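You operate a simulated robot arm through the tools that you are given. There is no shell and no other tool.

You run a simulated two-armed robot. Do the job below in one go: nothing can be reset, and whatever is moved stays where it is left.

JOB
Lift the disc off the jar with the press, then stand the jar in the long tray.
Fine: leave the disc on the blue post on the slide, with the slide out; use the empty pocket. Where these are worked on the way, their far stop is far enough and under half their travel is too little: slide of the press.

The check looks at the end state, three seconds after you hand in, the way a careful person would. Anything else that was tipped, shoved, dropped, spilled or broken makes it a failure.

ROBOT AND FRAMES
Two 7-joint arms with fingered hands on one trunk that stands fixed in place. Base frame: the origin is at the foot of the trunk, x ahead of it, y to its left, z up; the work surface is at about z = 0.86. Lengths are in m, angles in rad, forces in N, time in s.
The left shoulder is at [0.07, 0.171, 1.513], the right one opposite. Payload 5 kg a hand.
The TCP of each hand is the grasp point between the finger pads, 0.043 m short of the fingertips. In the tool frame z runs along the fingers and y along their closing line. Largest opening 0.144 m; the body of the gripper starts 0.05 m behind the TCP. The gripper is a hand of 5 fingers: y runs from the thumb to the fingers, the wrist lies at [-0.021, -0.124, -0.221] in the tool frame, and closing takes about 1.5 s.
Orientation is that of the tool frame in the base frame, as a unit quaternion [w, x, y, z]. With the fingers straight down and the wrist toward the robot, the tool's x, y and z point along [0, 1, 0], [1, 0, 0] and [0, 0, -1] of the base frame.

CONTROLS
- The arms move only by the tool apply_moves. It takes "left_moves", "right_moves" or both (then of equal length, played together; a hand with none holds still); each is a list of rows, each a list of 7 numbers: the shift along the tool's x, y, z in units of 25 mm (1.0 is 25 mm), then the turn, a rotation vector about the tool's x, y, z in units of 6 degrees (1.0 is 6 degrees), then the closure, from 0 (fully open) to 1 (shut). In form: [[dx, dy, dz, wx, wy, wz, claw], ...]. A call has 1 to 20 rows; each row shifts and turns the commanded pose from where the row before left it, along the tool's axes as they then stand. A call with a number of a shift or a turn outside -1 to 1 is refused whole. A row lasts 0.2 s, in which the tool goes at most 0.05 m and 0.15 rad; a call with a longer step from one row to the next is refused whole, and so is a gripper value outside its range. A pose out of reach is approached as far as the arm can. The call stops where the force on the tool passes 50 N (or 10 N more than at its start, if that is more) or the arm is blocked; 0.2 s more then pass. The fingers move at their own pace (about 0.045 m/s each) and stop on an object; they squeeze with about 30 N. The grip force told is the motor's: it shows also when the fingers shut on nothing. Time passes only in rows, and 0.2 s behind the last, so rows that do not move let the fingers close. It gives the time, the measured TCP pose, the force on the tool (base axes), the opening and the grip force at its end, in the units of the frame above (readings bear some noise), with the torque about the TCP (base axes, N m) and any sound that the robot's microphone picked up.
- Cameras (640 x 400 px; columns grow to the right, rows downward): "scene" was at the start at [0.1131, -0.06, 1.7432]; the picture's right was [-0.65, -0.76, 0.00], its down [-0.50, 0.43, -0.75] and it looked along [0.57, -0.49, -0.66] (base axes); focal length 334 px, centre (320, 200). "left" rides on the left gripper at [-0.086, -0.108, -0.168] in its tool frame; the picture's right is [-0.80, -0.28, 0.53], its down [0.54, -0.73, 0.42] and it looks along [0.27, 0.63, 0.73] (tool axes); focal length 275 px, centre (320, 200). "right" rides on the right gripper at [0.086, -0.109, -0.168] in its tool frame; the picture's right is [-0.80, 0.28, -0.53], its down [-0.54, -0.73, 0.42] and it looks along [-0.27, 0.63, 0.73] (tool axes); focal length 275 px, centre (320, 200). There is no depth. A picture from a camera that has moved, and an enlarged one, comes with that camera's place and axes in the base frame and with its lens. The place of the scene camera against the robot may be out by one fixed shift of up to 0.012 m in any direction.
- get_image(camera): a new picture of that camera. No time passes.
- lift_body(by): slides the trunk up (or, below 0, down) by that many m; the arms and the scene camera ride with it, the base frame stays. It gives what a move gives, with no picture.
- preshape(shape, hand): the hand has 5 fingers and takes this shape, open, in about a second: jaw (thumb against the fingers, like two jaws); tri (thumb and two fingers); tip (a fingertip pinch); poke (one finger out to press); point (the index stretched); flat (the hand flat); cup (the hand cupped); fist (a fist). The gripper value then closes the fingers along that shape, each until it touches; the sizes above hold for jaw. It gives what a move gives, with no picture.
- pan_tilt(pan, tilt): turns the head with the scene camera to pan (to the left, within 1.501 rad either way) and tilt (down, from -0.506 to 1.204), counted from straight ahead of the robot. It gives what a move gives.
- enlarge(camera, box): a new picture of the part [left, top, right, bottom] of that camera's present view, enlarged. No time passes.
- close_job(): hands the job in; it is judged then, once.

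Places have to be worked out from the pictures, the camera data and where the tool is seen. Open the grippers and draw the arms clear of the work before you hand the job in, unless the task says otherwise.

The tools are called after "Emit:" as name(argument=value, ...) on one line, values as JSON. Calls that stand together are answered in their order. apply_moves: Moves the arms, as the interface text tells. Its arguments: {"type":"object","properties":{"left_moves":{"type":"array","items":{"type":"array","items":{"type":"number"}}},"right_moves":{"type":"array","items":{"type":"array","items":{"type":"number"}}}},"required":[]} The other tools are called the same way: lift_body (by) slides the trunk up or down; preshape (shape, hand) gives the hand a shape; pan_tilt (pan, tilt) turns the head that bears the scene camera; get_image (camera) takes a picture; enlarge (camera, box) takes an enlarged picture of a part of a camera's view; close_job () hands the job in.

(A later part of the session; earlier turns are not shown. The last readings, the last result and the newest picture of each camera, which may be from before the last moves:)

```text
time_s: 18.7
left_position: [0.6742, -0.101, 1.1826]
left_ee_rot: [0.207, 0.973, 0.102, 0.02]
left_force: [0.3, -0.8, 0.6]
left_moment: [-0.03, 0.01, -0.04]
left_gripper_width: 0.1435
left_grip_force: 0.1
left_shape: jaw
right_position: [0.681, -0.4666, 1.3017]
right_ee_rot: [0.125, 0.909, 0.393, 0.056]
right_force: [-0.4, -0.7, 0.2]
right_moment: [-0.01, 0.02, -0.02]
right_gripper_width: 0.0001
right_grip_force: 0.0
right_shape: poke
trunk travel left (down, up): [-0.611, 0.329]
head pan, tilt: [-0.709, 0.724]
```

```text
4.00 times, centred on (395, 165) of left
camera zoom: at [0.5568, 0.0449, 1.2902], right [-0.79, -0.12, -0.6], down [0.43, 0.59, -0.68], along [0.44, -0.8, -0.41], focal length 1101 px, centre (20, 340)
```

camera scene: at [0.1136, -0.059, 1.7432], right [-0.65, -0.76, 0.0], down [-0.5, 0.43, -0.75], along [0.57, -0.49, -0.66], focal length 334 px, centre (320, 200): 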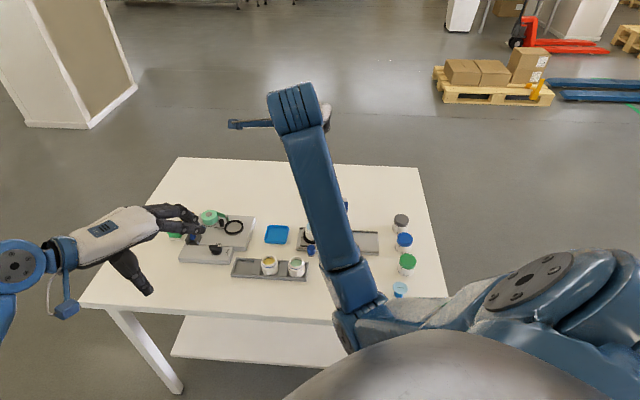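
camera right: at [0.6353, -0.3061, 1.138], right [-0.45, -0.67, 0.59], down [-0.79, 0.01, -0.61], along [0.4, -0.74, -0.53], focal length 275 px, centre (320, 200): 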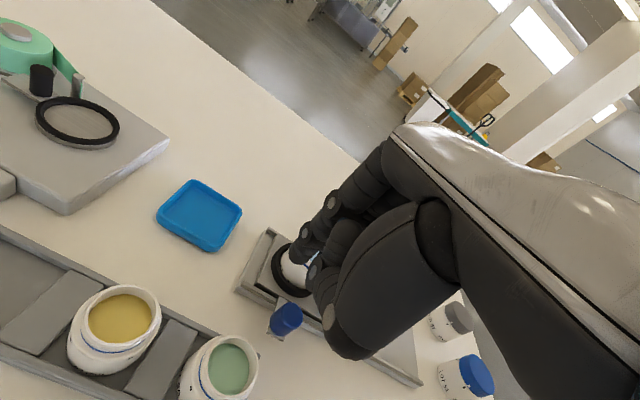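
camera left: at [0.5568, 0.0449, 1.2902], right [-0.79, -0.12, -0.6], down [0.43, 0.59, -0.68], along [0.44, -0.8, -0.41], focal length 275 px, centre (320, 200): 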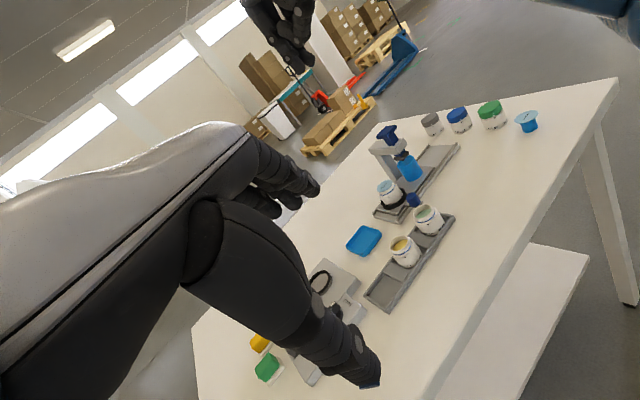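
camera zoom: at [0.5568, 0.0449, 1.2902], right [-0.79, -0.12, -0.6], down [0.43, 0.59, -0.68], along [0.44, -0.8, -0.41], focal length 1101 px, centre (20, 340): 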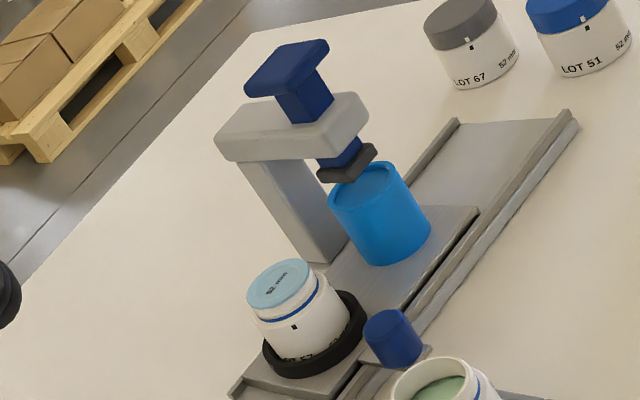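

Poke actually extends index and middle together; ring and little finger stay up. The left view also confirms knob ≈ (0.667, -0.490), jar ≈ (0.715, -0.537), post top ≈ (0.650, -0.602, 0.941). I come down again with both fingers shifted to the far-left side of the knob.

Emit:
apply_moves(right_moves=[[0.065, -0.225, 0.878, 0, 0, 0, 0], [0.065, -0.225, 0.878, 0, 0, 0, 0], [0.065, -0.225, 0.878, 0, 0, 0, 0], [0.065, -0.225, 0.878, 0, 0, 0, 0], [0.065, -0.225, 0.878, 0, 0, 0, 0], [0.065, -0.225, 0.878, 0, 0, 0, 0], [0.065, -0.225, 0.878, 0, 0, 0, 0], [0.065, -0.225, 0.878, 0, 0, 0, 0], [0.065, -0.225, 0.878, 0, 0, 0, 0], [0.065, -0.225, 0.878, 0, 0, 0, 0], [0.065, -0.225, 0.878, 0, 0, 0, 0], [0.065, -0.225, 0.878, 0, 0, 0, 0], [0.065, -0.225, 0.878, 0, 0, 0, 0], [0.065, -0.225, 0.878, 0, 0, 0, 0], [0.065, -0.225, 0.878, 0, 0, 0, 0]])

Emit:
enlarge(camera="left", box=[335, 110, 465, 250])

Emit:
enlarge(camera="right", box=[200, 190, 380, 390])

```text
time_s: 21.9
left_position: [0.6755, -0.1021, 1.1813]
left_ee_rot: [0.206, 0.973, 0.102, 0.021]
left_force: [-0.7, -1.0, -0.1]
left_moment: [0.04, -0.02, -0.02]
left_gripper_width: 0.1437
left_grip_force: 0.1
left_shape: jaw
right_position: [0.7041, -0.4558, 0.9643]
right_ee_rot: [0.126, 0.909, 0.393, 0.058]
right_force: [0.1, 0.9, 0.2]
right_moment: [0.01, 0.0, 0.0]
right_gripper_width: 0.0002
right_grip_force: 0.0
right_shape: poke
trunk travel left (down, up): [-0.611, 0.329]
head pan, tilt: [-0.709, 0.724]
```

```text
2.86 times, centred on (400, 180) of left
camera zoom: at [0.5568, 0.0444, 1.2903], right [-0.79, -0.12, -0.6], down [0.43, 0.59, -0.68], along [0.44, -0.8, -0.41], focal length 786 px, centre (91, 257)
```

zoom: 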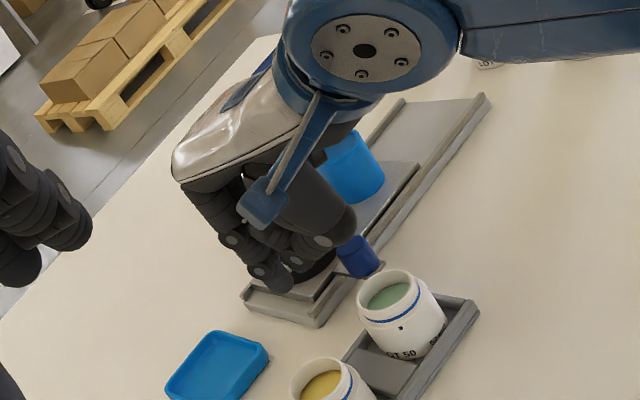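

```text
2.00 times, centred on (290, 290) of right
camera zoom: at [0.6528, -0.2889, 1.0946], right [-0.46, -0.67, 0.59], down [-0.79, 0.01, -0.61], along [0.4, -0.74, -0.53], focal length 551 px, centre (380, 20)
```

zoom: 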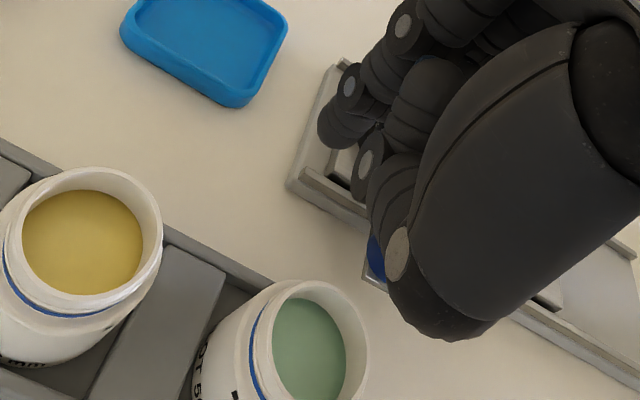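

The two fingertips are at about 9 cm from the jar and left of the knob. I descend the last 30 mm.

Emit:
apply_moves(right_moves=[[0, -0.108, 0.385, 0, 0, 0, 0], [0, -0.108, 0.385, 0, 0, 0, 0], [0, -0.108, 0.385, 0, 0, 0, 0]])

Emit:
enlarge(camera="left", box=[350, 140, 430, 220])

Emit:
enlarge(camera="right", box=[260, 200, 380, 340])

```text
time_s: 22.7
left_position: [0.6742, -0.1026, 1.1824]
left_ee_rot: [0.206, 0.973, 0.103, 0.022]
left_force: [0.3, -0.8, 0.1]
left_moment: [0.01, 0.0, 0.0]
left_gripper_width: 0.1438
left_grip_force: 0.0
left_shape: jaw
right_position: [0.704, -0.4632, 0.9355]
right_ee_rot: [0.131, 0.909, 0.391, 0.054]
right_force: [1.1, 0.8, -0.2]
right_moment: [-0.02, -0.01, -0.01]
right_gripper_width: 0.0001
right_grip_force: 0.0
right_shape: poke
trunk travel left (down, up): [-0.611, 0.329]
head pan, tilt: [-0.709, 0.724]
```

```text
5.00 times, centred on (390, 180) of left
camera zoom: at [0.5565, 0.0443, 1.2904], right [-0.79, -0.12, -0.6], down [0.43, 0.59, -0.68], along [0.44, -0.8, -0.41], focal length 1376 px, centre (-30, 300)
```

zoom: 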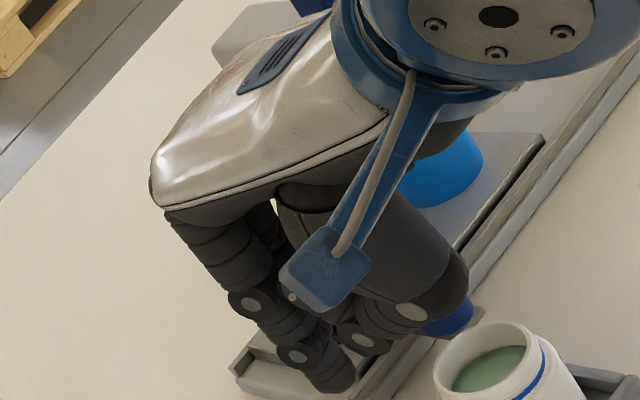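

```text
2.86 times, centred on (320, 270) of right
camera zoom: at [0.6519, -0.2948, 1.0647], right [-0.46, -0.66, 0.59], down [-0.79, 0.0, -0.61], along [0.4, -0.75, -0.53], focal length 786 px, centre (320, 0)
```

zoom: 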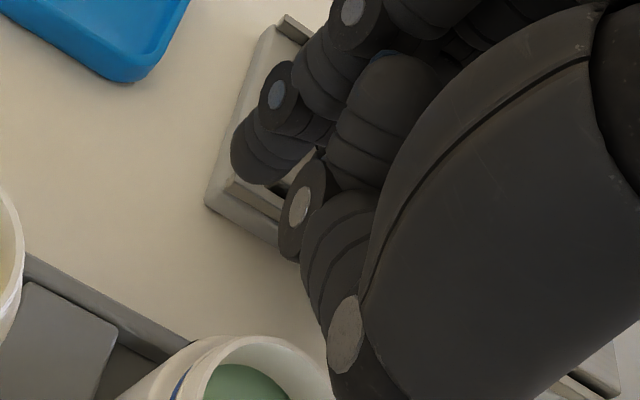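

No contact yet, but the hand settled about 7 mm too far back across the rail. I correct that and then begin pushing along the rail toward the press, in small steps.

Emit:
apply_moves(right_moves=[[0, -0.31, -0.087, 0, 0, 0, 0], [-0.4, -0.012, -0.003, 0, 0, 0, 0], [-0.4, -0.012, -0.003, 0, 0, 0, 0]])

Emit:
enlarge(camera="left", box=[350, 140, 430, 220])

Emit:
enlarge(camera="right", box=[200, 190, 380, 390])

```text
time_s: 23.5
left_position: [0.6744, -0.1019, 1.1814]
left_ee_rot: [0.207, 0.973, 0.102, 0.022]
left_force: [0.0, 0.1, 0.0]
left_moment: [0.01, -0.04, 0.01]
left_gripper_width: 0.1437
left_grip_force: 0.1
left_shape: jaw
right_position: [0.6881, -0.4766, 0.9422]
right_ee_rot: [0.136, 0.908, 0.392, 0.057]
right_force: [3.0, -2.1, 1.5]
right_moment: [-0.05, -0.09, 0.08]
right_gripper_width: 0.0
right_grip_force: 0.0
right_shape: poke
trunk travel left (down, up): [-0.611, 0.329]
head pan, tilt: [-0.709, 0.724]
```

```text
5.00 times, centred on (390, 180) of left
camera zoom: at [0.5565, 0.0445, 1.2905], right [-0.79, -0.12, -0.6], down [0.43, 0.59, -0.68], along [0.44, -0.8, -0.41], focal length 1376 px, centre (-30, 300)
```

zoom: 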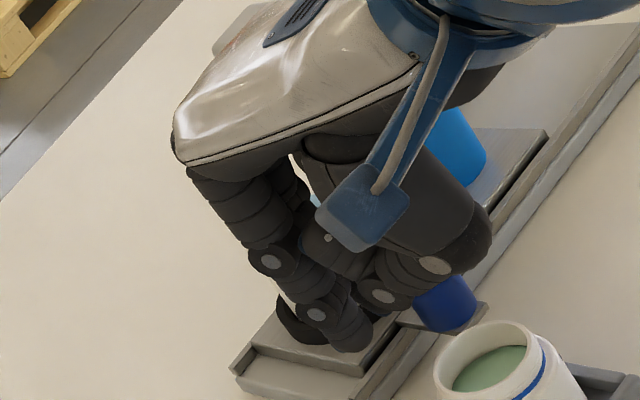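

```text
2.00 times, centred on (290, 290) of right
camera zoom: at [0.6365, -0.3071, 1.0698], right [-0.46, -0.66, 0.6], down [-0.79, 0.0, -0.62], along [0.41, -0.75, -0.52], focal length 551 px, centre (380, 20)
```

zoom: 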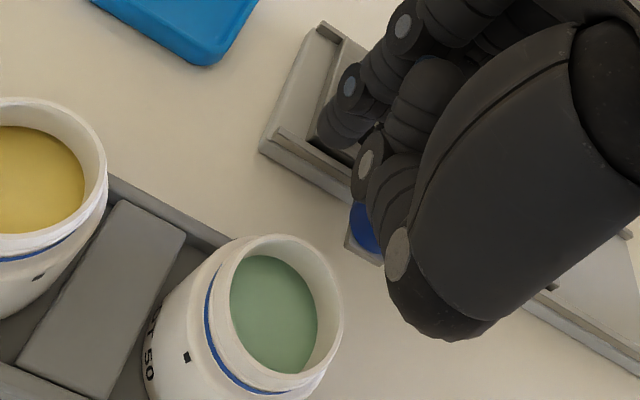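

The middle finger touched the knob on its back side and the arm sits about 1 cm off its commanded pose with little force, so the wrist seems near a joint limit in this posture. I back away from the knob, rise, and also raise the left hand so I can lower the trunk for a more comfortable posture.

Emit:
apply_moves(right_moves=[[0.6, 0, 0, 0, 0, 0, 0], [0.6, 0, 0, 0, 0, 0, 0], [0, 0.26, -0.95, 0, 0, 0, 0], [0, 0.26, -0.95, 0, 0, 0, 0], [0, 0.26, -0.95, 0, 0, 0, 0], [0, 0.26, -0.95, 0, 0, 0, 0], [0, 0.26, -0.95, 0, 0, 0, 0], [0, 0.26, -0.95, 0, 0, 0, 0], [0, 0.26, -0.95, 0, 0, 0, 0], [0, 0.26, -0.95, 0, 0, 0, 0], [0, 0.26, -0.95, 0, 0, 0, 0], [0, 0.26, -0.95, 0, 0, 0, 0], [0, 0.26, -0.95, 0, 0, 0, 0], [0, 0.26, -0.95, 0, 0, 0, 0]], left_moves=[[0, 0, 0, 0, 0, 0, 0], [0, 0, 0, 0, 0, 0, 0], [0, 0.36, -0.8, 0, 0, 0, 0], [0, 0.36, -0.8, 0, 0, 0, 0], [0, 0.36, -0.8, 0, 0, 0, 0], [0, 0.36, -0.8, 0, 0, 0, 0], [0, 0.36, -0.8, 0, 0, 0, 0], [0, 0.36, -0.8, 0, 0, 0, 0], [0, 0.36, -0.8, 0, 0, 0, 0], [0, 0.36, -0.8, 0, 0, 0, 0], [0, 0, 0, 0, 0, 0, 0], [0, 0, 0, 0, 0, 0, 0], [0, 0, 0, 0, 0, 0, 0], [0, 0, 0, 0, 0, 0, 0]])

Emit:
get_image(camera="left")

Emit:
get_image(camera="scene")

```text
time_s: 25.3
left_position: [0.6742, -0.1023, 1.31]
left_ee_rot: [0.206, 0.973, 0.103, 0.02]
left_force: [0.8, -0.5, 0.2]
left_moment: [0.03, -0.01, -0.02]
left_gripper_width: 0.1438
left_grip_force: 0.0
left_shape: jaw
right_position: [0.6865, -0.5196, 1.0939]
right_ee_rot: [0.181, 0.906, 0.382, 0.019]
right_force: [-0.3, -0.4, -0.6]
right_moment: [0.01, -0.04, 0.01]
right_gripper_width: 0.0
right_grip_force: 0.0
right_shape: poke
trunk travel left (down, up): [-0.611, 0.329]
head pan, tilt: [-0.709, 0.724]
stopped in row 9 (right hand): the arm was blocked; the commanded pose is now the measured one
```

```text
taken
camera left: at [0.5565, 0.0437, 1.4184], right [-0.79, -0.12, -0.6], down [0.43, 0.59, -0.68], along [0.44, -0.8, -0.42], focal length 275 px, centre (320, 200)
```

left: 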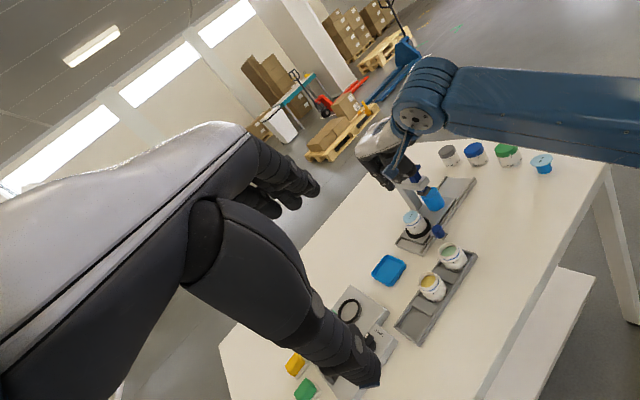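

```text
taken
camera scene: at [0.1132, -0.0599, 1.7431], right [-0.65, -0.76, 0.0], down [-0.5, 0.43, -0.75], along [0.57, -0.49, -0.66], focal length 334 px, centre (320, 200)
```

scene: 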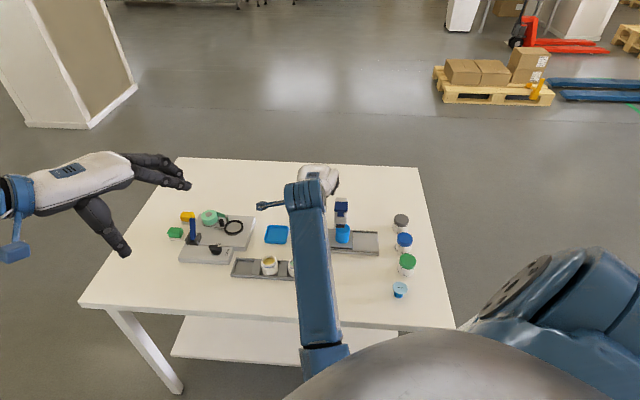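

The right arm hit one of its own limits and drifted, though it is clear above the jar. I check the press and jar for any change.

Emit:
enlarge(camera="left", box=[350, 120, 480, 260])

Emit:
get_image(camera="right")

```text
2.86 times, centred on (415, 190) of left
camera zoom: at [0.5565, 0.0437, 1.4184], right [-0.79, -0.12, -0.6], down [0.43, 0.59, -0.68], along [0.44, -0.8, -0.42], focal length 786 px, centre (49, 229)
```

zoom: 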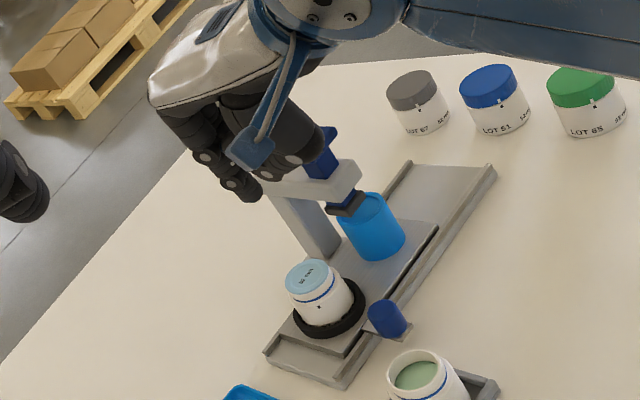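

```text
taken
camera right: at [0.643, -0.3357, 1.2033], right [-0.46, -0.57, 0.68], down [-0.81, -0.05, -0.59], along [0.37, -0.82, -0.44], focal length 275 px, centre (320, 200)
```

right: 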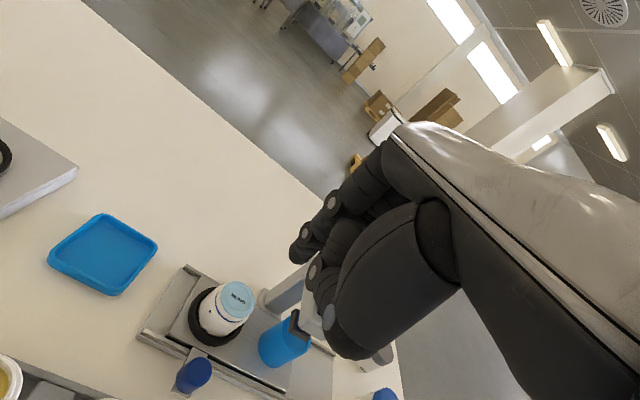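

Nothing has been disturbed. I take the right hand up and back toward the robot, away from the press.

Emit:
apply_moves(right_moves=[[-0.08, 0.025, -0.785, 0, 0, 0, 0], [-0.08, 0.025, -0.785, 0, 0, 0, 0], [-0.08, 0.025, -0.785, 0, 0, 0, 0], [-0.08, 0.025, -0.785, 0, 0, 0, 0], [-0.08, 0.025, -0.785, 0, 0, 0, 0], [-0.08, 0.025, -0.785, 0, 0, 0, 0], [-0.08, 0.025, -0.785, 0, 0, 0, 0], [-0.08, 0.025, -0.785, 0, 0, 0, 0]])

Emit:
get_image(camera="scene")

```text
time_s: 27.3
left_position: [0.6758, -0.1019, 1.3107]
left_ee_rot: [0.207, 0.973, 0.104, 0.021]
left_force: [0.1, -0.3, -0.7]
left_moment: [-0.01, -0.01, -0.01]
left_gripper_width: 0.1439
left_grip_force: 0.0
left_shape: jaw
right_position: [0.645, -0.5104, 1.2575]
right_ee_rot: [0.203, 0.906, 0.372, 0.007]
right_force: [0.0, -0.3, -0.5]
right_moment: [-0.02, 0.0, 0.01]
right_gripper_width: 0.0
right_grip_force: 0.0
right_shape: poke
trunk travel left (down, up): [-0.611, 0.329]
head pan, tilt: [-0.709, 0.724]
stopped in row 8 (right hand): the arm was blocked; the commanded pose is now the measured one
```

```text
taken
camera scene: at [0.1133, -0.0601, 1.7432], right [-0.65, -0.76, 0.0], down [-0.5, 0.43, -0.75], along [0.57, -0.49, -0.66], focal length 334 px, centre (320, 200)
```

scene: 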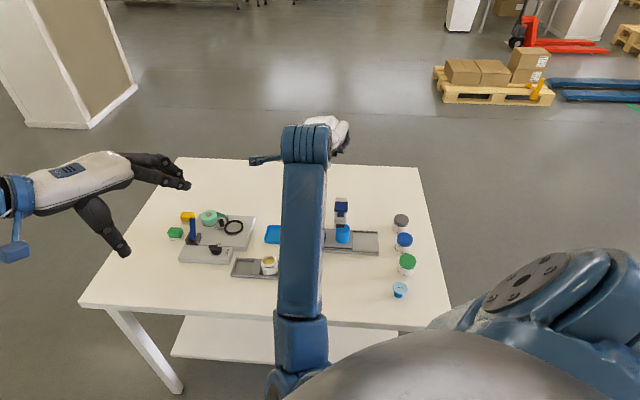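

The right elbow has swung inward under the chest, which explains the blocking. I bring the right hand back out to the right and back to the plain downward orientation.

Emit:
apply_moves(right_moves=[[-0.883, -0.023, -0.188, 0, 0, 0, 0], [-0.883, -0.023, -0.188, 0, 0, 0, 0], [-0.883, -0.023, -0.188, 0, 0, 0, 0], [-0.883, -0.023, -0.188, 0, 0, 0, 0], [-0.883, -0.023, -0.188, 0, 0, 0, 0], [-0.883, -0.023, -0.188, 0, 0, 0, 0], [-0.883, -0.023, -0.188, 0, 0, 0, 0], [0, 0, 0, 0.325, 0.304, -0.828, 0], [0, 0, 0, 0.325, 0.304, -0.828, 0], [0, 0, 0, 0.325, 0.304, -0.828, 0], [0, 0, 0, 0.325, 0.304, -0.828, 0], [0, 0, 0, 0.325, 0.304, -0.828, 0], [0, 0, 0, 0.325, 0.304, -0.828, 0], [0, 0, 0, 0.325, 0.304, -0.828, 0], [0, 0, 0, 0.325, 0.304, -0.828, 0], [0, 0, 0, 0.325, 0.304, -0.828, 0]])

Emit:
get_image(camera="scene")

```text
time_s: 30.7
left_position: [0.6758, -0.1, 1.3093]
left_ee_rot: [0.207, 0.973, 0.103, 0.02]
left_force: [-0.7, 0.5, -0.3]
left_moment: [-0.03, 0.01, -0.02]
left_gripper_width: 0.1436
left_grip_force: 0.0
left_shape: jaw
right_position: [0.527, -0.5966, 1.307]
right_ee_rot: [0.001, 0.705, 0.709, 0.001]
right_force: [-0.3, 0.3, 0.3]
right_moment: [-0.02, -0.01, -0.01]
right_gripper_width: 0.0
right_grip_force: 0.1
right_shape: poke
trunk travel left (down, up): [-0.611, 0.329]
head pan, tilt: [-0.709, 0.724]
```

```text
taken
camera scene: at [0.1134, -0.058, 1.7431], right [-0.65, -0.76, 0.0], down [-0.5, 0.43, -0.75], along [0.57, -0.49, -0.66], focal length 334 px, centre (320, 200)
```

scene: 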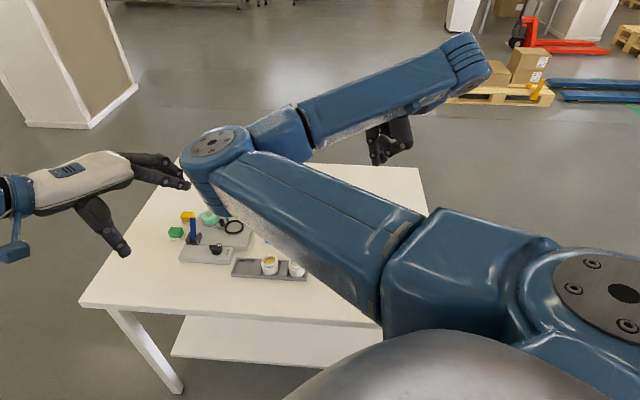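

The right elbow has flipped up and inward. To bring it back outside I move the right hand outward and turn it so the wrist lies to its right, and at the same time take the left hand further left for room.

Emit:
apply_moves(right_moves=[[-0.53, -0.67, 0, 0, 0, 0, 0], [-0.53, -0.67, 0, 0, 0, 0, 0], [-0.53, -0.67, 0, 0, 0, 0, 0], [-0.53, -0.67, 0, 0, 0, 0, 0], [-0.53, -0.67, 0, 0, 0, 0, 0], [-0.53, -0.67, 0, 0, 0, 0, 0]], left_moves=[[0.21, -0.89, -0.4, 0, 0, 0, 0], [0.21, -0.89, -0.4, 0, 0, 0, 0], [0.21, -0.89, -0.4, 0, 0, 0, 0], [0.21, -0.89, -0.4, 0, 0, 0, 0], [0.21, -0.89, -0.4, 0, 0, 0, 0], [0.21, -0.89, -0.4, 0, 0, 0, 0]])

Emit:
get_image(camera="scene")

```text
time_s: 32.1
left_position: [0.6729, 0.0484, 1.313]
left_ee_rot: [0.207, 0.973, 0.102, 0.022]
left_force: [-1.0, -0.1, 0.8]
left_moment: [0.02, -0.01, 0.06]
left_gripper_width: 0.1439
left_grip_force: 0.0
left_shape: jaw
right_position: [0.4248, -0.6789, 1.3076]
right_ee_rot: [0.0, 0.706, 0.708, 0.001]
right_force: [-0.1, 1.0, -0.2]
right_moment: [0.04, -0.04, -0.02]
right_gripper_width: 0.0004
right_grip_force: 0.0
right_shape: poke
trunk travel left (down, up): [-0.611, 0.329]
head pan, tilt: [-0.709, 0.724]
```

```text
taken
camera scene: at [0.1119, -0.0598, 1.7433], right [-0.65, -0.76, 0.0], down [-0.5, 0.43, -0.75], along [0.57, -0.49, -0.66], focal length 334 px, centre (320, 200)
```

scene: 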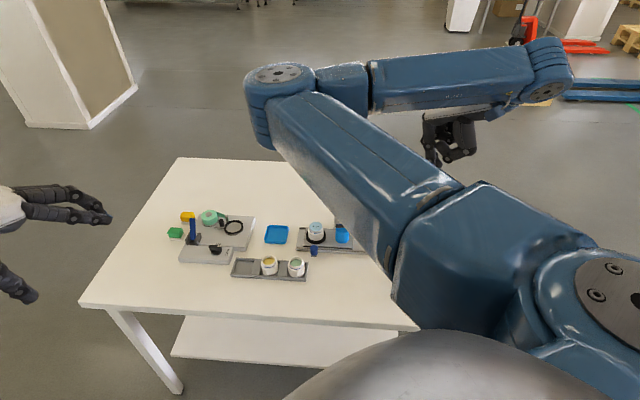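

Emit:
apply_moves(right_moves=[[0, 0, 0, 0, 0, -1, 0], [0, 0, 0, 0, 0, -1, 0], [0, 0, 0, 0, 0, -1, 0], [0, 0, 0, 0, 0, -1, 0], [0, 0, 0, 0, 0, -1, 0], [0, 0, 0, 0, 0, -1, 0], [0, 0, 0, 0, 0, -1, 0]])

Emit:
get_image(camera="scene")

```text
time_s: 33.7
left_position: [0.6749, 0.047, 1.3122]
left_ee_rot: [0.207, 0.973, 0.103, 0.021]
left_force: [-0.3, -0.3, -0.7]
left_moment: [-0.06, -0.03, 0.0]
left_gripper_width: 0.1438
left_grip_force: 0.1
left_shape: jaw
right_position: [0.4262, -0.68, 1.3064]
right_ee_rot: [0.001, 0.406, 0.914, 0.0]
right_force: [0.1, -0.1, -0.2]
right_moment: [-0.01, -0.02, 0.02]
right_gripper_width: 0.0
right_grip_force: 0.1
right_shape: poke
trunk travel left (down, up): [-0.611, 0.329]
head pan, tilt: [-0.709, 0.724]
```

```text
taken
camera scene: at [0.1135, -0.06, 1.7432], right [-0.65, -0.76, 0.0], down [-0.5, 0.43, -0.75], along [0.57, -0.49, -0.66], focal length 334 px, centre (320, 200)
```

scene: 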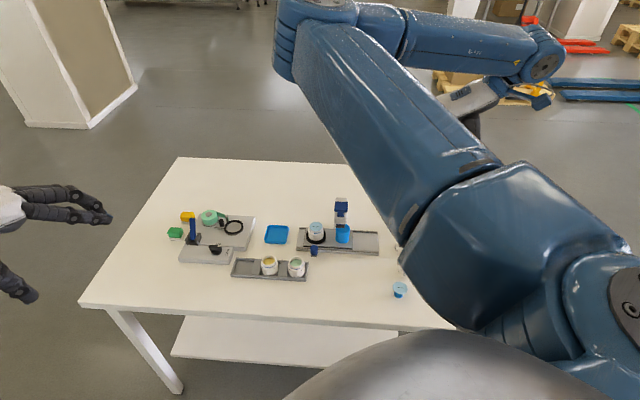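

The elbow is swinging over the top back toward the right; I continue the turn and move the hand a little further out.

Emit:
apply_moves(right_moves=[[0, 0, 0, 0, 0, -1, 0], [0, 0, 0, 0, 0, -1, 0], [0, 0, 0, 0, 0, -1, 0], [0, 0, 0, 0, 0, -1, 0], [0, 0, 0, 0, 0, -1, 0], [0, 0, 0, 0, 0, -1, 0]])

Emit:
get_image(camera="scene")

```text
time_s: 35.1
left_position: [0.6752, 0.048, 1.3122]
left_ee_rot: [0.207, 0.973, 0.103, 0.021]
left_force: [-0.1, -0.7, 0.0]
left_moment: [0.01, 0.02, -0.01]
left_gripper_width: 0.1439
left_grip_force: 0.0
left_shape: jaw
right_position: [0.4257, -0.6794, 1.3051]
right_ee_rot: [0.0, 0.102, 0.995, 0.0]
right_force: [-1.0, 0.0, -0.4]
right_moment: [0.01, -0.03, 0.01]
right_gripper_width: 0.0
right_grip_force: 0.1
right_shape: poke
trunk travel left (down, up): [-0.611, 0.329]
head pan, tilt: [-0.709, 0.724]
```

```text
taken
camera scene: at [0.1135, -0.0603, 1.7431], right [-0.65, -0.76, 0.0], down [-0.5, 0.43, -0.75], along [0.57, -0.49, -0.66], focal length 334 px, centre (320, 200)
```

scene: 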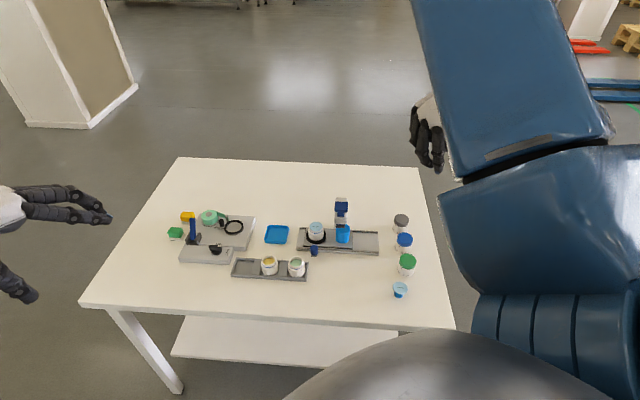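

The elbow is now up on the right side. I move the right hand further out, back and down to draw the elbow to the outside.

Emit:
apply_moves(right_moves=[[0.485, -0.92, 0.667, 0, 0, 0, 0], [0.485, -0.92, 0.667, 0, 0, 0, 0], [0.485, -0.92, 0.667, 0, 0, 0, 0], [0.485, -0.92, 0.667, 0, 0, 0, 0], [0.485, -0.92, 0.667, 0, 0, 0, 0], [0.485, -0.92, 0.667, 0, 0, 0, 0]])

Emit:
get_image(camera="scene")

Emit:
get_image(camera="left")

```text
time_s: 36.5
left_position: [0.6732, 0.0461, 1.3138]
left_ee_rot: [0.205, 0.973, 0.103, 0.021]
left_force: [-0.1, -0.2, 0.7]
left_moment: [0.03, -0.04, 0.04]
left_gripper_width: 0.1437
left_grip_force: 0.1
left_shape: jaw
right_position: [0.3254, -0.8016, 1.2034]
right_ee_rot: [0.0, 0.103, 0.995, 0.001]
right_force: [-0.8, -0.8, -1.1]
right_moment: [0.03, 0.03, -0.01]
right_gripper_width: 0.0001
right_grip_force: 0.1
right_shape: poke
trunk travel left (down, up): [-0.611, 0.329]
head pan, tilt: [-0.709, 0.724]
```

```text
taken
camera scene: at [0.1123, -0.0624, 1.7433], right [-0.65, -0.76, 0.0], down [-0.5, 0.43, -0.75], along [0.57, -0.49, -0.66], focal length 334 px, centre (320, 200)
```

scene: 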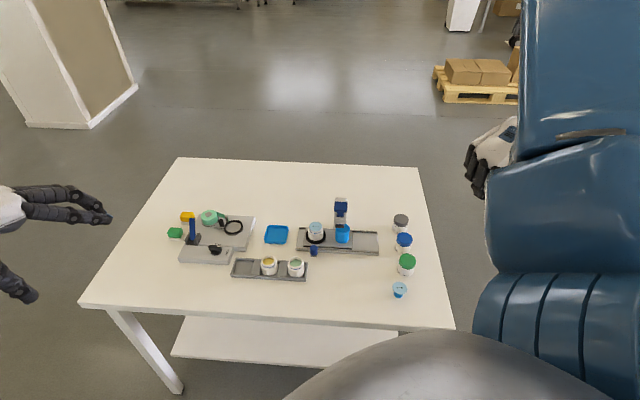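

```text
taken
camera left: at [0.5555, 0.1917, 1.4211], right [-0.79, -0.12, -0.6], down [0.43, 0.59, -0.68], along [0.44, -0.79, -0.42], focal length 275 px, centre (320, 200)
```

left: 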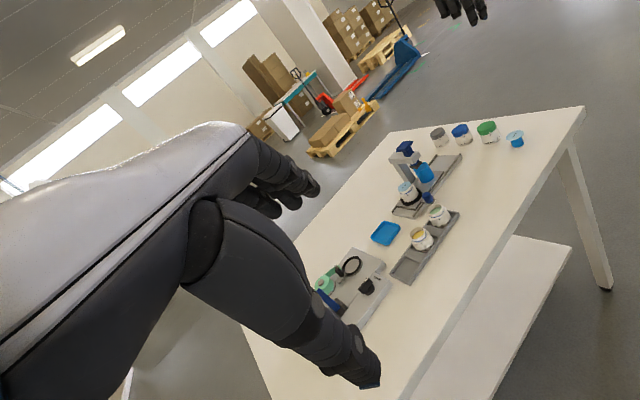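

Emit:
apply_moves(right_moves=[[0, 0, 0, 0, 0, 1, 0], [0, 0, 0, 0, 0, 1, 0], [0, 0, 0, 0, 0, 1, 0], [0, 0, 0, 0, 0, 1, 0], [0, 0, 0, 0, 0, 1, 0], [0, 0, 0, 0, 0, 1, 0], [0, 0, 0, 0, 0, 1, 0]])

Emit:
get_image(camera="scene")

```text
time_s: 38.1
left_position: [0.6755, 0.0475, 1.3123]
left_ee_rot: [0.208, 0.973, 0.102, 0.021]
left_force: [-0.9, 0.1, 0.0]
left_moment: [-0.01, -0.01, 0.03]
left_gripper_width: 0.1438
left_grip_force: 0.0
left_shape: jaw
right_position: [0.3259, -0.799, 1.2066]
right_ee_rot: [-0.001, 0.453, 0.891, 0.0]
right_force: [0.2, -0.2, -0.2]
right_moment: [0.01, -0.02, 0.03]
right_gripper_width: 0.0
right_grip_force: 0.0
right_shape: poke
trunk travel left (down, up): [-0.611, 0.329]
head pan, tilt: [-0.709, 0.724]
```

```text
taken
camera scene: at [0.1134, -0.0593, 1.7432], right [-0.65, -0.76, 0.0], down [-0.5, 0.43, -0.75], along [0.57, -0.49, -0.66], focal length 334 px, centre (320, 200)
```

scene: 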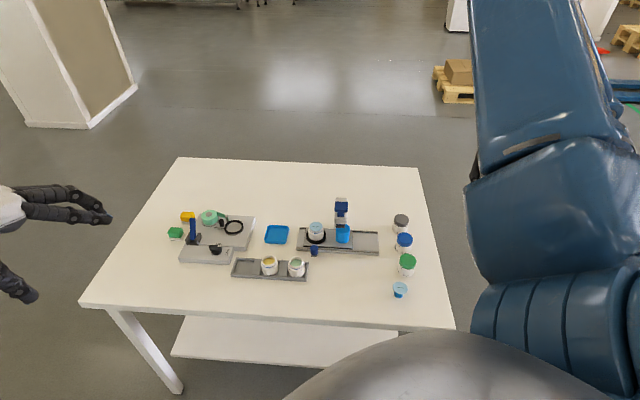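

Emit:
apply_moves(right_moves=[[0, 0, 0, 0, 0, -1, 0], [0, 0, 0, 0, 0, -1, 0], [0, 0, 0, 0, 0, -1, 0], [0, 0, 0, 0, 0, -1, 0], [0, 0, 0, 0, 0, -1, 0], [0, 0, 0, 0, 0, -1, 0], [0, 0, 0, 0, 0, -1, 0], [0, 0, 0, 0, 0, -1, 0], [0, 0, 0, 0, 0, -1, 0], [0, 0, 0, 0, 0, -1, 0], [0, 0, 0, 0, 0, -1, 0], [0, 0, 0, 0, 0, -1, 0], [0, 0, 0, 0, 0, -1, 0]])

Emit:
get_image(camera="scene")

Emit:
pan_tilt(pan=-1.4, tilt=0.3)

Emit:
get_image(camera="scene")

```text
time_s: 40.9
left_position: [0.6749, 0.0465, 1.312]
left_ee_rot: [0.207, 0.973, 0.103, 0.02]
left_force: [0.1, 0.5, -0.4]
left_moment: [0.02, 0.02, -0.01]
left_gripper_width: 0.1438
left_grip_force: 0.1
left_shape: jaw
right_position: [0.326, -0.7995, 1.2052]
right_ee_rot: [0.0, -0.054, 0.999, 0.0]
right_force: [-0.4, 0.2, 0.0]
right_moment: [-0.04, 0.0, -0.03]
right_gripper_width: 0.0
right_grip_force: 0.2
right_shape: poke
right hand out of reach, approached as far as the arm can: row 11, 12, 13
trunk travel left (down, up): [-0.611, 0.329]
head pan, tilt: [-0.709, 0.724]
```

```text
taken
camera scene: at [0.1132, -0.0601, 1.7432], right [-0.65, -0.76, 0.0], down [-0.5, 0.43, -0.75], along [0.57, -0.49, -0.66], focal length 334 px, centre (320, 200)
```

scene: 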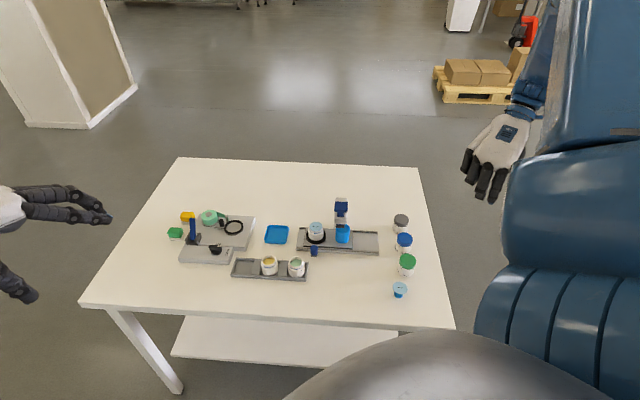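

```text
time_s: 42.0
left_position: [0.6747, 0.0465, 1.3118]
left_ee_rot: [0.207, 0.973, 0.104, 0.021]
left_force: [0.0, 0.5, 0.0]
left_moment: [0.01, 0.0, -0.03]
left_gripper_width: 0.1437
left_grip_force: 0.1
left_shape: jaw
right_position: [0.3266, -0.7984, 1.2066]
right_ee_rot: [0.0, -0.053, 0.999, 0.001]
right_force: [0.5, 0.0, 0.1]
right_moment: [0.02, -0.04, 0.01]
right_gripper_width: 0.0
right_grip_force: 0.0
right_shape: poke
trunk travel left (down, up): [-0.611, 0.329]
head pan, tilt: [-1.4, 0.3]
```

```text
taken
camera scene: at [0.0654, -0.0973, 1.7814], right [-0.99, -0.17, 0.0], down [-0.05, 0.29, -0.96], along [0.16, -0.94, -0.3], focal length 334 px, centre (320, 200)
```

scene: 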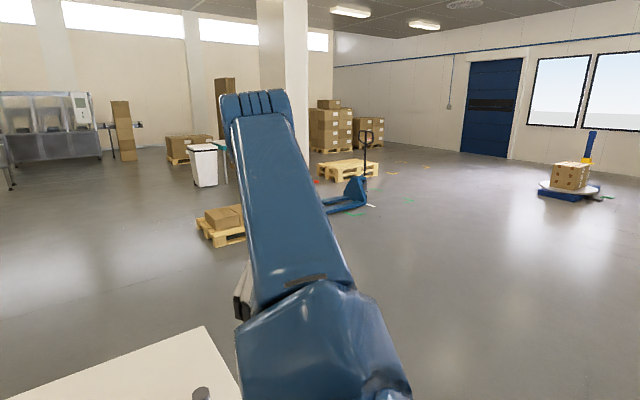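

In this head view the elbow is high above the shoulder. With the hand pointing left, bringing it in front of the chest should force the elbow out to the right, so I do that while keeping the height.

Emit:
apply_moves(right_moves=[[-0.318, 0.972, -0.045, 0, 0, 0, 0], [-0.318, 0.972, -0.045, 0, 0, 0, 0], [-0.318, 0.972, -0.045, 0, 0, 0, 0], [-0.318, 0.972, -0.045, 0, 0, 0, 0], [-0.318, 0.972, -0.045, 0, 0, 0, 0], [-0.318, 0.972, -0.045, 0, 0, 0, 0], [-0.318, 0.972, -0.045, 0, 0, 0, 0], [-0.318, 0.972, -0.045, 0, 0, 0, 0], [-0.318, 0.972, -0.045, 0, 0, 0, 0], [-0.318, 0.972, -0.045, 0, 0, 0, 0]])

Emit:
get_image(camera="scene")

```text
time_s: 44.1
left_position: [0.6747, 0.0479, 1.312]
left_ee_rot: [0.207, 0.973, 0.102, 0.021]
left_force: [0.2, 0.6, 0.1]
left_moment: [-0.06, 0.0, -0.02]
left_gripper_width: 0.1439
left_grip_force: 0.1
left_shape: jaw
right_position: [0.379, -0.5474, 1.2192]
right_ee_rot: [-0.001, -0.053, 0.999, -0.001]
right_force: [0.5, -0.4, 1.1]
right_moment: [-0.06, 0.01, 0.02]
right_gripper_width: 0.0001
right_grip_force: 0.1
right_shape: poke
trunk travel left (down, up): [-0.611, 0.329]
head pan, tilt: [-1.4, 0.3]
```

```text
taken
camera scene: at [0.0658, -0.0955, 1.7815], right [-0.99, -0.17, 0.0], down [-0.05, 0.29, -0.96], along [0.16, -0.94, -0.29], focal length 334 px, centre (320, 200)
```

scene: 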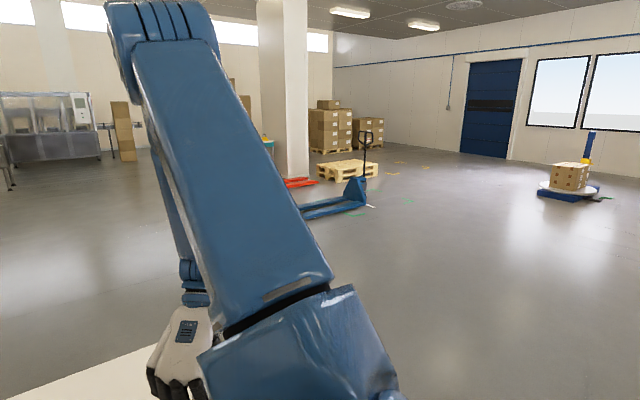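

Emit:
apply_moves(right_moves=[[-0.2, 0.972, -0.3, 0, 0, 0, 0], [-0.2, 0.972, -0.3, 0, 0, 0, 0], [-0.2, 0.972, -0.3, 0, 0, 0, 0], [-0.2, 0.972, -0.3, 0, 0, 0, 0], [-0.2, 0.972, -0.3, 0, 0, 0, 0], [-0.2, 0.972, -0.3, 0, 0, 0, 0], [-0.2, 0.972, -0.3, 0, 0, 0, 0], [-0.2, 0.972, -0.3, 0, 0, 0, 0]])

Emit:
get_image(camera="scene")

```text
time_s: 46.0
left_position: [0.6747, 0.05, 1.3115]
left_ee_rot: [0.207, 0.973, 0.104, 0.021]
left_force: [-0.3, 0.7, -0.4]
left_moment: [-0.07, 0.01, 0.01]
left_gripper_width: 0.144
left_grip_force: 0.0
left_shape: jaw
right_position: [0.3977, -0.3515, 1.2835]
right_ee_rot: [-0.002, -0.053, 0.999, -0.001]
right_force: [-1.0, 1.3, 0.0]
right_moment: [-0.07, 0.0, 0.01]
right_gripper_width: 0.0
right_grip_force: 0.1
right_shape: poke
right hand out of reach, approached as far as the arm can: row 8
trunk travel left (down, up): [-0.611, 0.329]
head pan, tilt: [-1.4, 0.3]
```

```text
taken
camera scene: at [0.0659, -0.0934, 1.7816], right [-0.99, -0.17, 0.0], down [-0.05, 0.29, -0.96], along [0.16, -0.94, -0.29], focal length 334 px, centre (320, 200)
```

scene: 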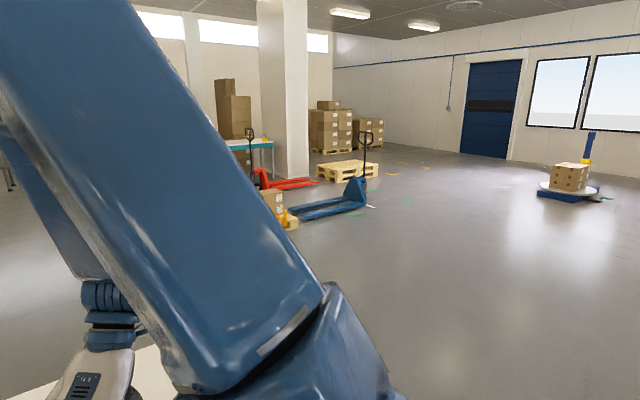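

The elbow stays up. Next idea: go back to the right and pitch the hand so that the fingers point forward; then the forearm has to come from below, which should bring the elbow down and outside.

Emit:
apply_moves(right_moves=[[0.03, -1, -0.08, 0, 0, 0, 0], [0.03, -1, -0.08, 0, 0, 0, 0], [0.03, -1, -0.08, 0, 0, 0, 0], [0.03, -1, -0.08, 0, 0, 0, 0], [0.03, -1, -0.08, 0, 0, 0, 0], [0.03, -1, -0.08, 0, 0, 0, 0], [0.03, -1, -0.08, 0, 0, 0, 0], [0.03, -1, -0.08, 0, 0, 0, 0], [0.03, -1, -0.08, 0, 0, 0, 0], [0.03, -1, -0.08, 0, 0, 0, 0], [0, 0, 0, -1, 0, 0, 0], [0, 0, 0, -1, 0, 0, 0], [0, 0, 0, -1, 0, 0, 0], [0, 0, 0, -1, 0, 0, 0], [0, 0, 0, -1, 0, 0, 0], [0, 0, 0, -1, 0, 0, 0], [0, 0, 0, -1, 0, 0, 0], [0, 0, 0, -1, 0, 0, 0]])

Emit:
get_image(camera="scene")

```text
time_s: 49.8
left_position: [0.6716, 0.0444, 1.3141]
left_ee_rot: [0.206, 0.973, 0.102, 0.022]
left_force: [-0.7, -0.5, 1.3]
left_moment: [0.09, -0.06, 0.0]
left_gripper_width: 0.1438
left_grip_force: 0.0
left_shape: jaw
right_position: [0.4148, -0.6087, 1.3013]
right_ee_rot: [-0.02, -0.049, 0.912, 0.406]
right_force: [-0.5, -0.1, 0.4]
right_moment: [0.03, -0.05, 0.01]
right_gripper_width: 0.0
right_grip_force: 0.1
right_shape: poke
trunk travel left (down, up): [-0.611, 0.329]
head pan, tilt: [-1.4, 0.3]
```

```text
taken
camera scene: at [0.0619, -0.1014, 1.7814], right [-0.99, -0.17, 0.0], down [-0.05, 0.29, -0.95], along [0.16, -0.94, -0.3], focal length 334 px, centre (320, 200)
```

scene: 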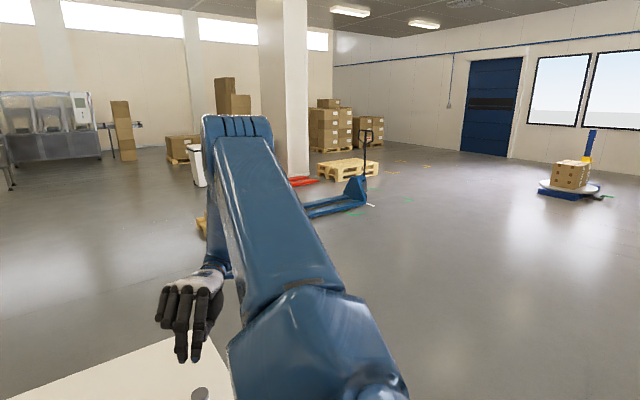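

The elbow is now moving outward. I continue the pitch.

Emit:
apply_moves(right_moves=[[0, 0, 0, -1, 0, 0, 0], [0, 0, 0, -1, 0, 0, 0], [0, 0, 0, -1, 0, 0, 0], [0, 0, 0, -1, 0, 0, 0], [0, 0, 0, -1, 0, 0, 0], [0, 0, 0, -1, 0, 0, 0], [0, 0, 0, -1, 0, 0, 0]])

Emit:
get_image(camera="scene")

```text
time_s: 51.4
left_position: [0.6751, 0.0474, 1.3125]
left_ee_rot: [0.207, 0.973, 0.103, 0.021]
left_force: [-0.4, -1.1, -0.6]
left_moment: [-0.01, 0.02, -0.01]
left_gripper_width: 0.1435
left_grip_force: 0.0
left_shape: jaw
right_position: [0.3689, -0.514, 1.3235]
right_ee_rot: [-0.037, -0.035, 0.706, 0.706]
right_force: [0.6, -0.6, 1.1]
right_moment: [0.01, -0.02, 0.01]
right_gripper_width: 0.0002
right_grip_force: 0.1
right_shape: poke
right hand out of reach, approached as far as the arm can: row 1, 2, 4, 5, 6, 7
trunk travel left (down, up): [-0.611, 0.329]
head pan, tilt: [-1.4, 0.3]
```

```text
taken
camera scene: at [0.0657, -0.0976, 1.7815], right [-0.99, -0.17, 0.0], down [-0.05, 0.29, -0.96], along [0.16, -0.94, -0.3], focal length 334 px, centre (320, 200)
```

scene: 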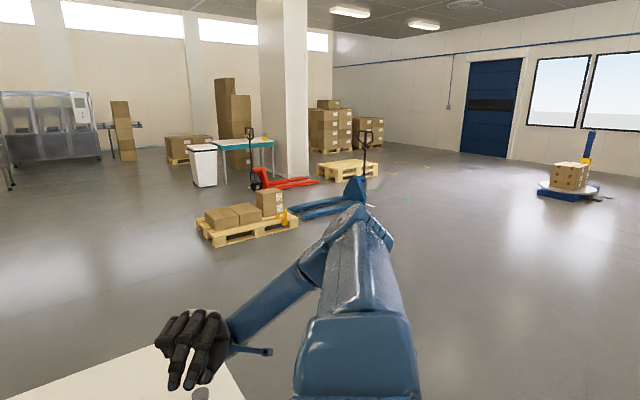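

The elbow is now low and on the right, as wanted. I move the hand forward and turn it about the vertical so the fingers point ahead.

Emit:
apply_moves(right_moves=[[-1, 0, -0.1, 0, 0, 0, 0], [-1, 0, -0.1, 0, 0, 0, 0], [-1, 0, -0.1, 0, 0, 0, 0], [-1, 0, -0.1, 0, 0, 0, 0], [-1, 0, -0.1, 0, 0, 0, 0], [-1, 0, -0.1, 0, 0, 0, 0], [0, 0, 0, 0, -1, 0, 0], [0, 0, 0, 0, -1, 0, 0], [0, 0, 0, 0, -1, 0, 0], [0, 0, 0, 0, -1, 0, 0], [0, 0, 0, 0, -1, 0, 0], [0, 0, 0, 0, -1, 0, 0], [0, 0, 0, 0, -1, 0, 0], [0, 0, 0, 0, -1, 0, 0], [0, 0, 0, 0, -1, 0, 0], [0, 0, 0, 0, -1, 0, 0]])

Emit:
get_image(camera="scene")

```text
time_s: 54.8
left_position: [0.6763, 0.0472, 1.3123]
left_ee_rot: [0.206, 0.973, 0.103, 0.021]
left_force: [0.7, -0.6, 0.3]
left_moment: [0.02, 0.03, -0.01]
left_gripper_width: 0.1438
left_grip_force: 0.0
left_shape: jaw
right_position: [0.4023, -0.563, 1.3474]
right_ee_rot: [0.314, 0.321, 0.63, 0.633]
right_force: [0.5, -0.8, -0.2]
right_moment: [-0.01, -0.01, 0.0]
right_gripper_width: 0.0001
right_grip_force: 0.2
right_shape: poke
right hand out of reach, approached as far as the arm can: row 1, 2, 3, 4, 5, 6, 15, 16
trunk travel left (down, up): [-0.611, 0.329]
head pan, tilt: [-1.4, 0.3]
```

```text
taken
camera scene: at [0.0657, -0.0983, 1.7813], right [-0.99, -0.17, 0.0], down [-0.05, 0.29, -0.95], along [0.16, -0.94, -0.3], focal length 334 px, centre (320, 200)
```

scene: 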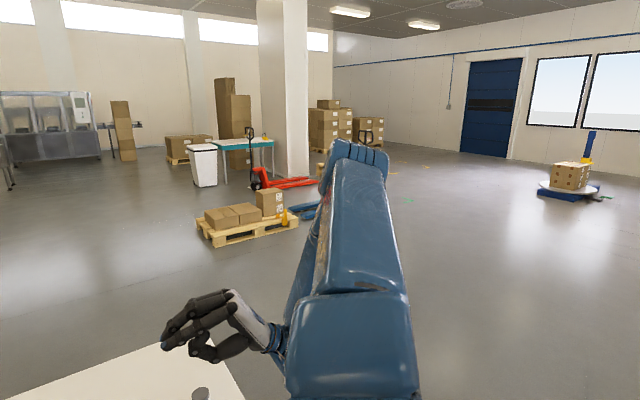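

Emit:
apply_moves(right_moves=[[0, 0, 0, 1, 0, 0, 0], [0, 0, 0, 1, 0, 0, 0], [0, 0, 0, 1, 0, 0, 0], [0, 0, 0, 1, 0, 0, 0], [0, 0, 0, 1, 0, 0, 0], [0, 0, 0, 1, 0, 0, 0], [0, 0, 0, 1, 0, 0, 0]])

Emit:
get_image(camera="scene")

```text
time_s: 56.4
left_position: [0.6754, 0.0484, 1.3107]
left_ee_rot: [0.206, 0.973, 0.103, 0.022]
left_force: [0.2, 0.2, 0.2]
left_moment: [-0.04, -0.05, -0.02]
left_gripper_width: 0.1437
left_grip_force: 0.1
left_shape: jaw
right_position: [0.4028, -0.5603, 1.3475]
right_ee_rot: [0.185, 0.415, 0.814, 0.362]
right_force: [-0.2, 0.6, -1.0]
right_moment: [-0.03, 0.04, -0.08]
right_gripper_width: 0.0
right_grip_force: 0.1
right_shape: poke
trunk travel left (down, up): [-0.611, 0.329]
head pan, tilt: [-1.4, 0.3]
```

```text
taken
camera scene: at [0.066, -0.0952, 1.7814], right [-0.99, -0.17, 0.0], down [-0.05, 0.29, -0.96], along [0.16, -0.94, -0.29], focal length 334 px, centre (320, 200)
```

scene: 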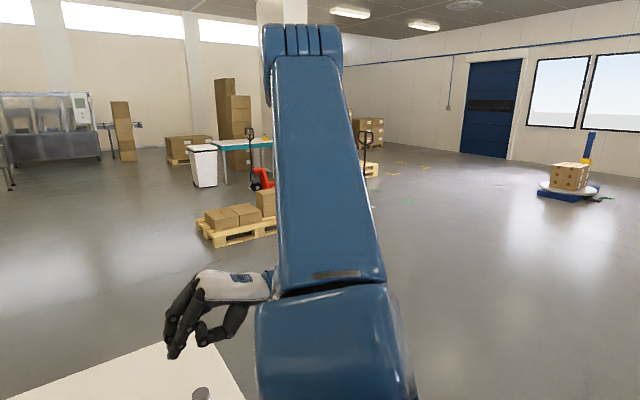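

The initial posture in fact also had the elbow up and to the right, so this is close to it. I level the right hand again and keep it parked right with a left-pointing yaw (comfortable for this arm), and point the head back at the table.

Emit:
apply_moves(right_moves=[[0, 0, 0, 1, 0, 0, 0], [0, 0, 0, 1, 0, 0, 0], [0, 0, 0, 1, 0, 0, 0], [0, 0, 0, 1, 0, 0, 0], [0, 0, 0, 1, 0, 0, 0], [0, 0, 0, 1, 0, 0, 0], [0, 0, 0, 1, 0, 0, 0], [0, 0, 0, 0.9, 0, 0, 0]])

Emit:
get_image(camera="scene")

Emit:
pan_tilt(pan=-0.709, tilt=0.724)

Emit:
get_image(camera="scene")

```text
time_s: 58.1
left_position: [0.6766, 0.0498, 1.3115]
left_ee_rot: [0.207, 0.973, 0.102, 0.021]
left_force: [0.9, 0.2, 0.3]
left_moment: [-0.02, 0.04, 0.01]
left_gripper_width: 0.144
left_grip_force: 0.0
left_shape: jaw
right_position: [0.4032, -0.5604, 1.3482]
right_ee_rot: [0.001, 0.454, 0.891, 0.003]
right_force: [-0.4, 0.0, -1.1]
right_moment: [-0.02, 0.03, -0.01]
right_gripper_width: 0.0
right_grip_force: 0.0
right_shape: poke
trunk travel left (down, up): [-0.611, 0.329]
head pan, tilt: [-1.4, 0.3]
```

```text
taken
camera scene: at [0.0672, -0.0949, 1.7814], right [-0.99, -0.17, 0.0], down [-0.05, 0.29, -0.96], along [0.16, -0.94, -0.29], focal length 334 px, centre (320, 200)
```

scene: 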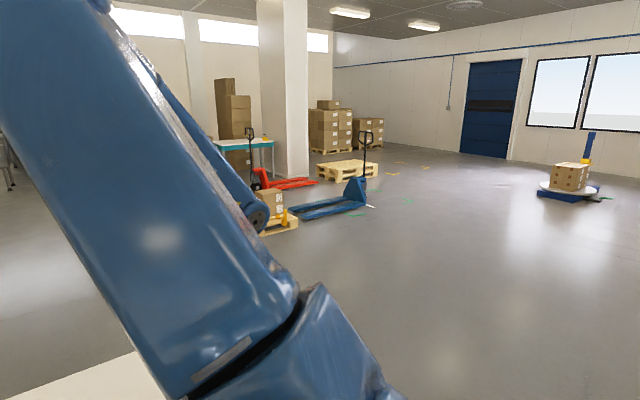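

```text
time_s: 59.2
left_position: [0.6748, 0.0457, 1.3126]
left_ee_rot: [0.207, 0.973, 0.102, 0.021]
left_force: [0.0, -0.1, 0.3]
left_moment: [0.02, -0.01, -0.01]
left_gripper_width: 0.1437
left_grip_force: 0.0
left_shape: jaw
right_position: [0.403, -0.5626, 1.3479]
right_ee_rot: [0.003, 0.454, 0.891, 0.005]
right_force: [0.5, -0.6, 0.3]
right_moment: [0.0, -0.06, 0.02]
right_gripper_width: 0.0
right_grip_force: 0.2
right_shape: poke
trunk travel left (down, up): [-0.611, 0.329]
head pan, tilt: [-0.709, 0.724]
```

```text
taken
camera scene: at [0.1128, -0.0603, 1.7433], right [-0.65, -0.76, 0.0], down [-0.5, 0.43, -0.75], along [0.57, -0.49, -0.66], focal length 334 px, centre (320, 200)
```

scene: 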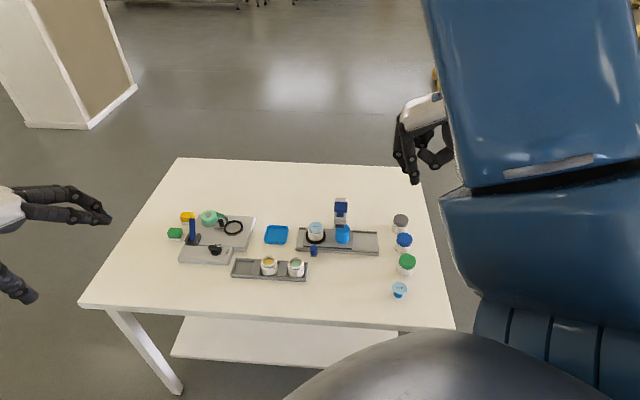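

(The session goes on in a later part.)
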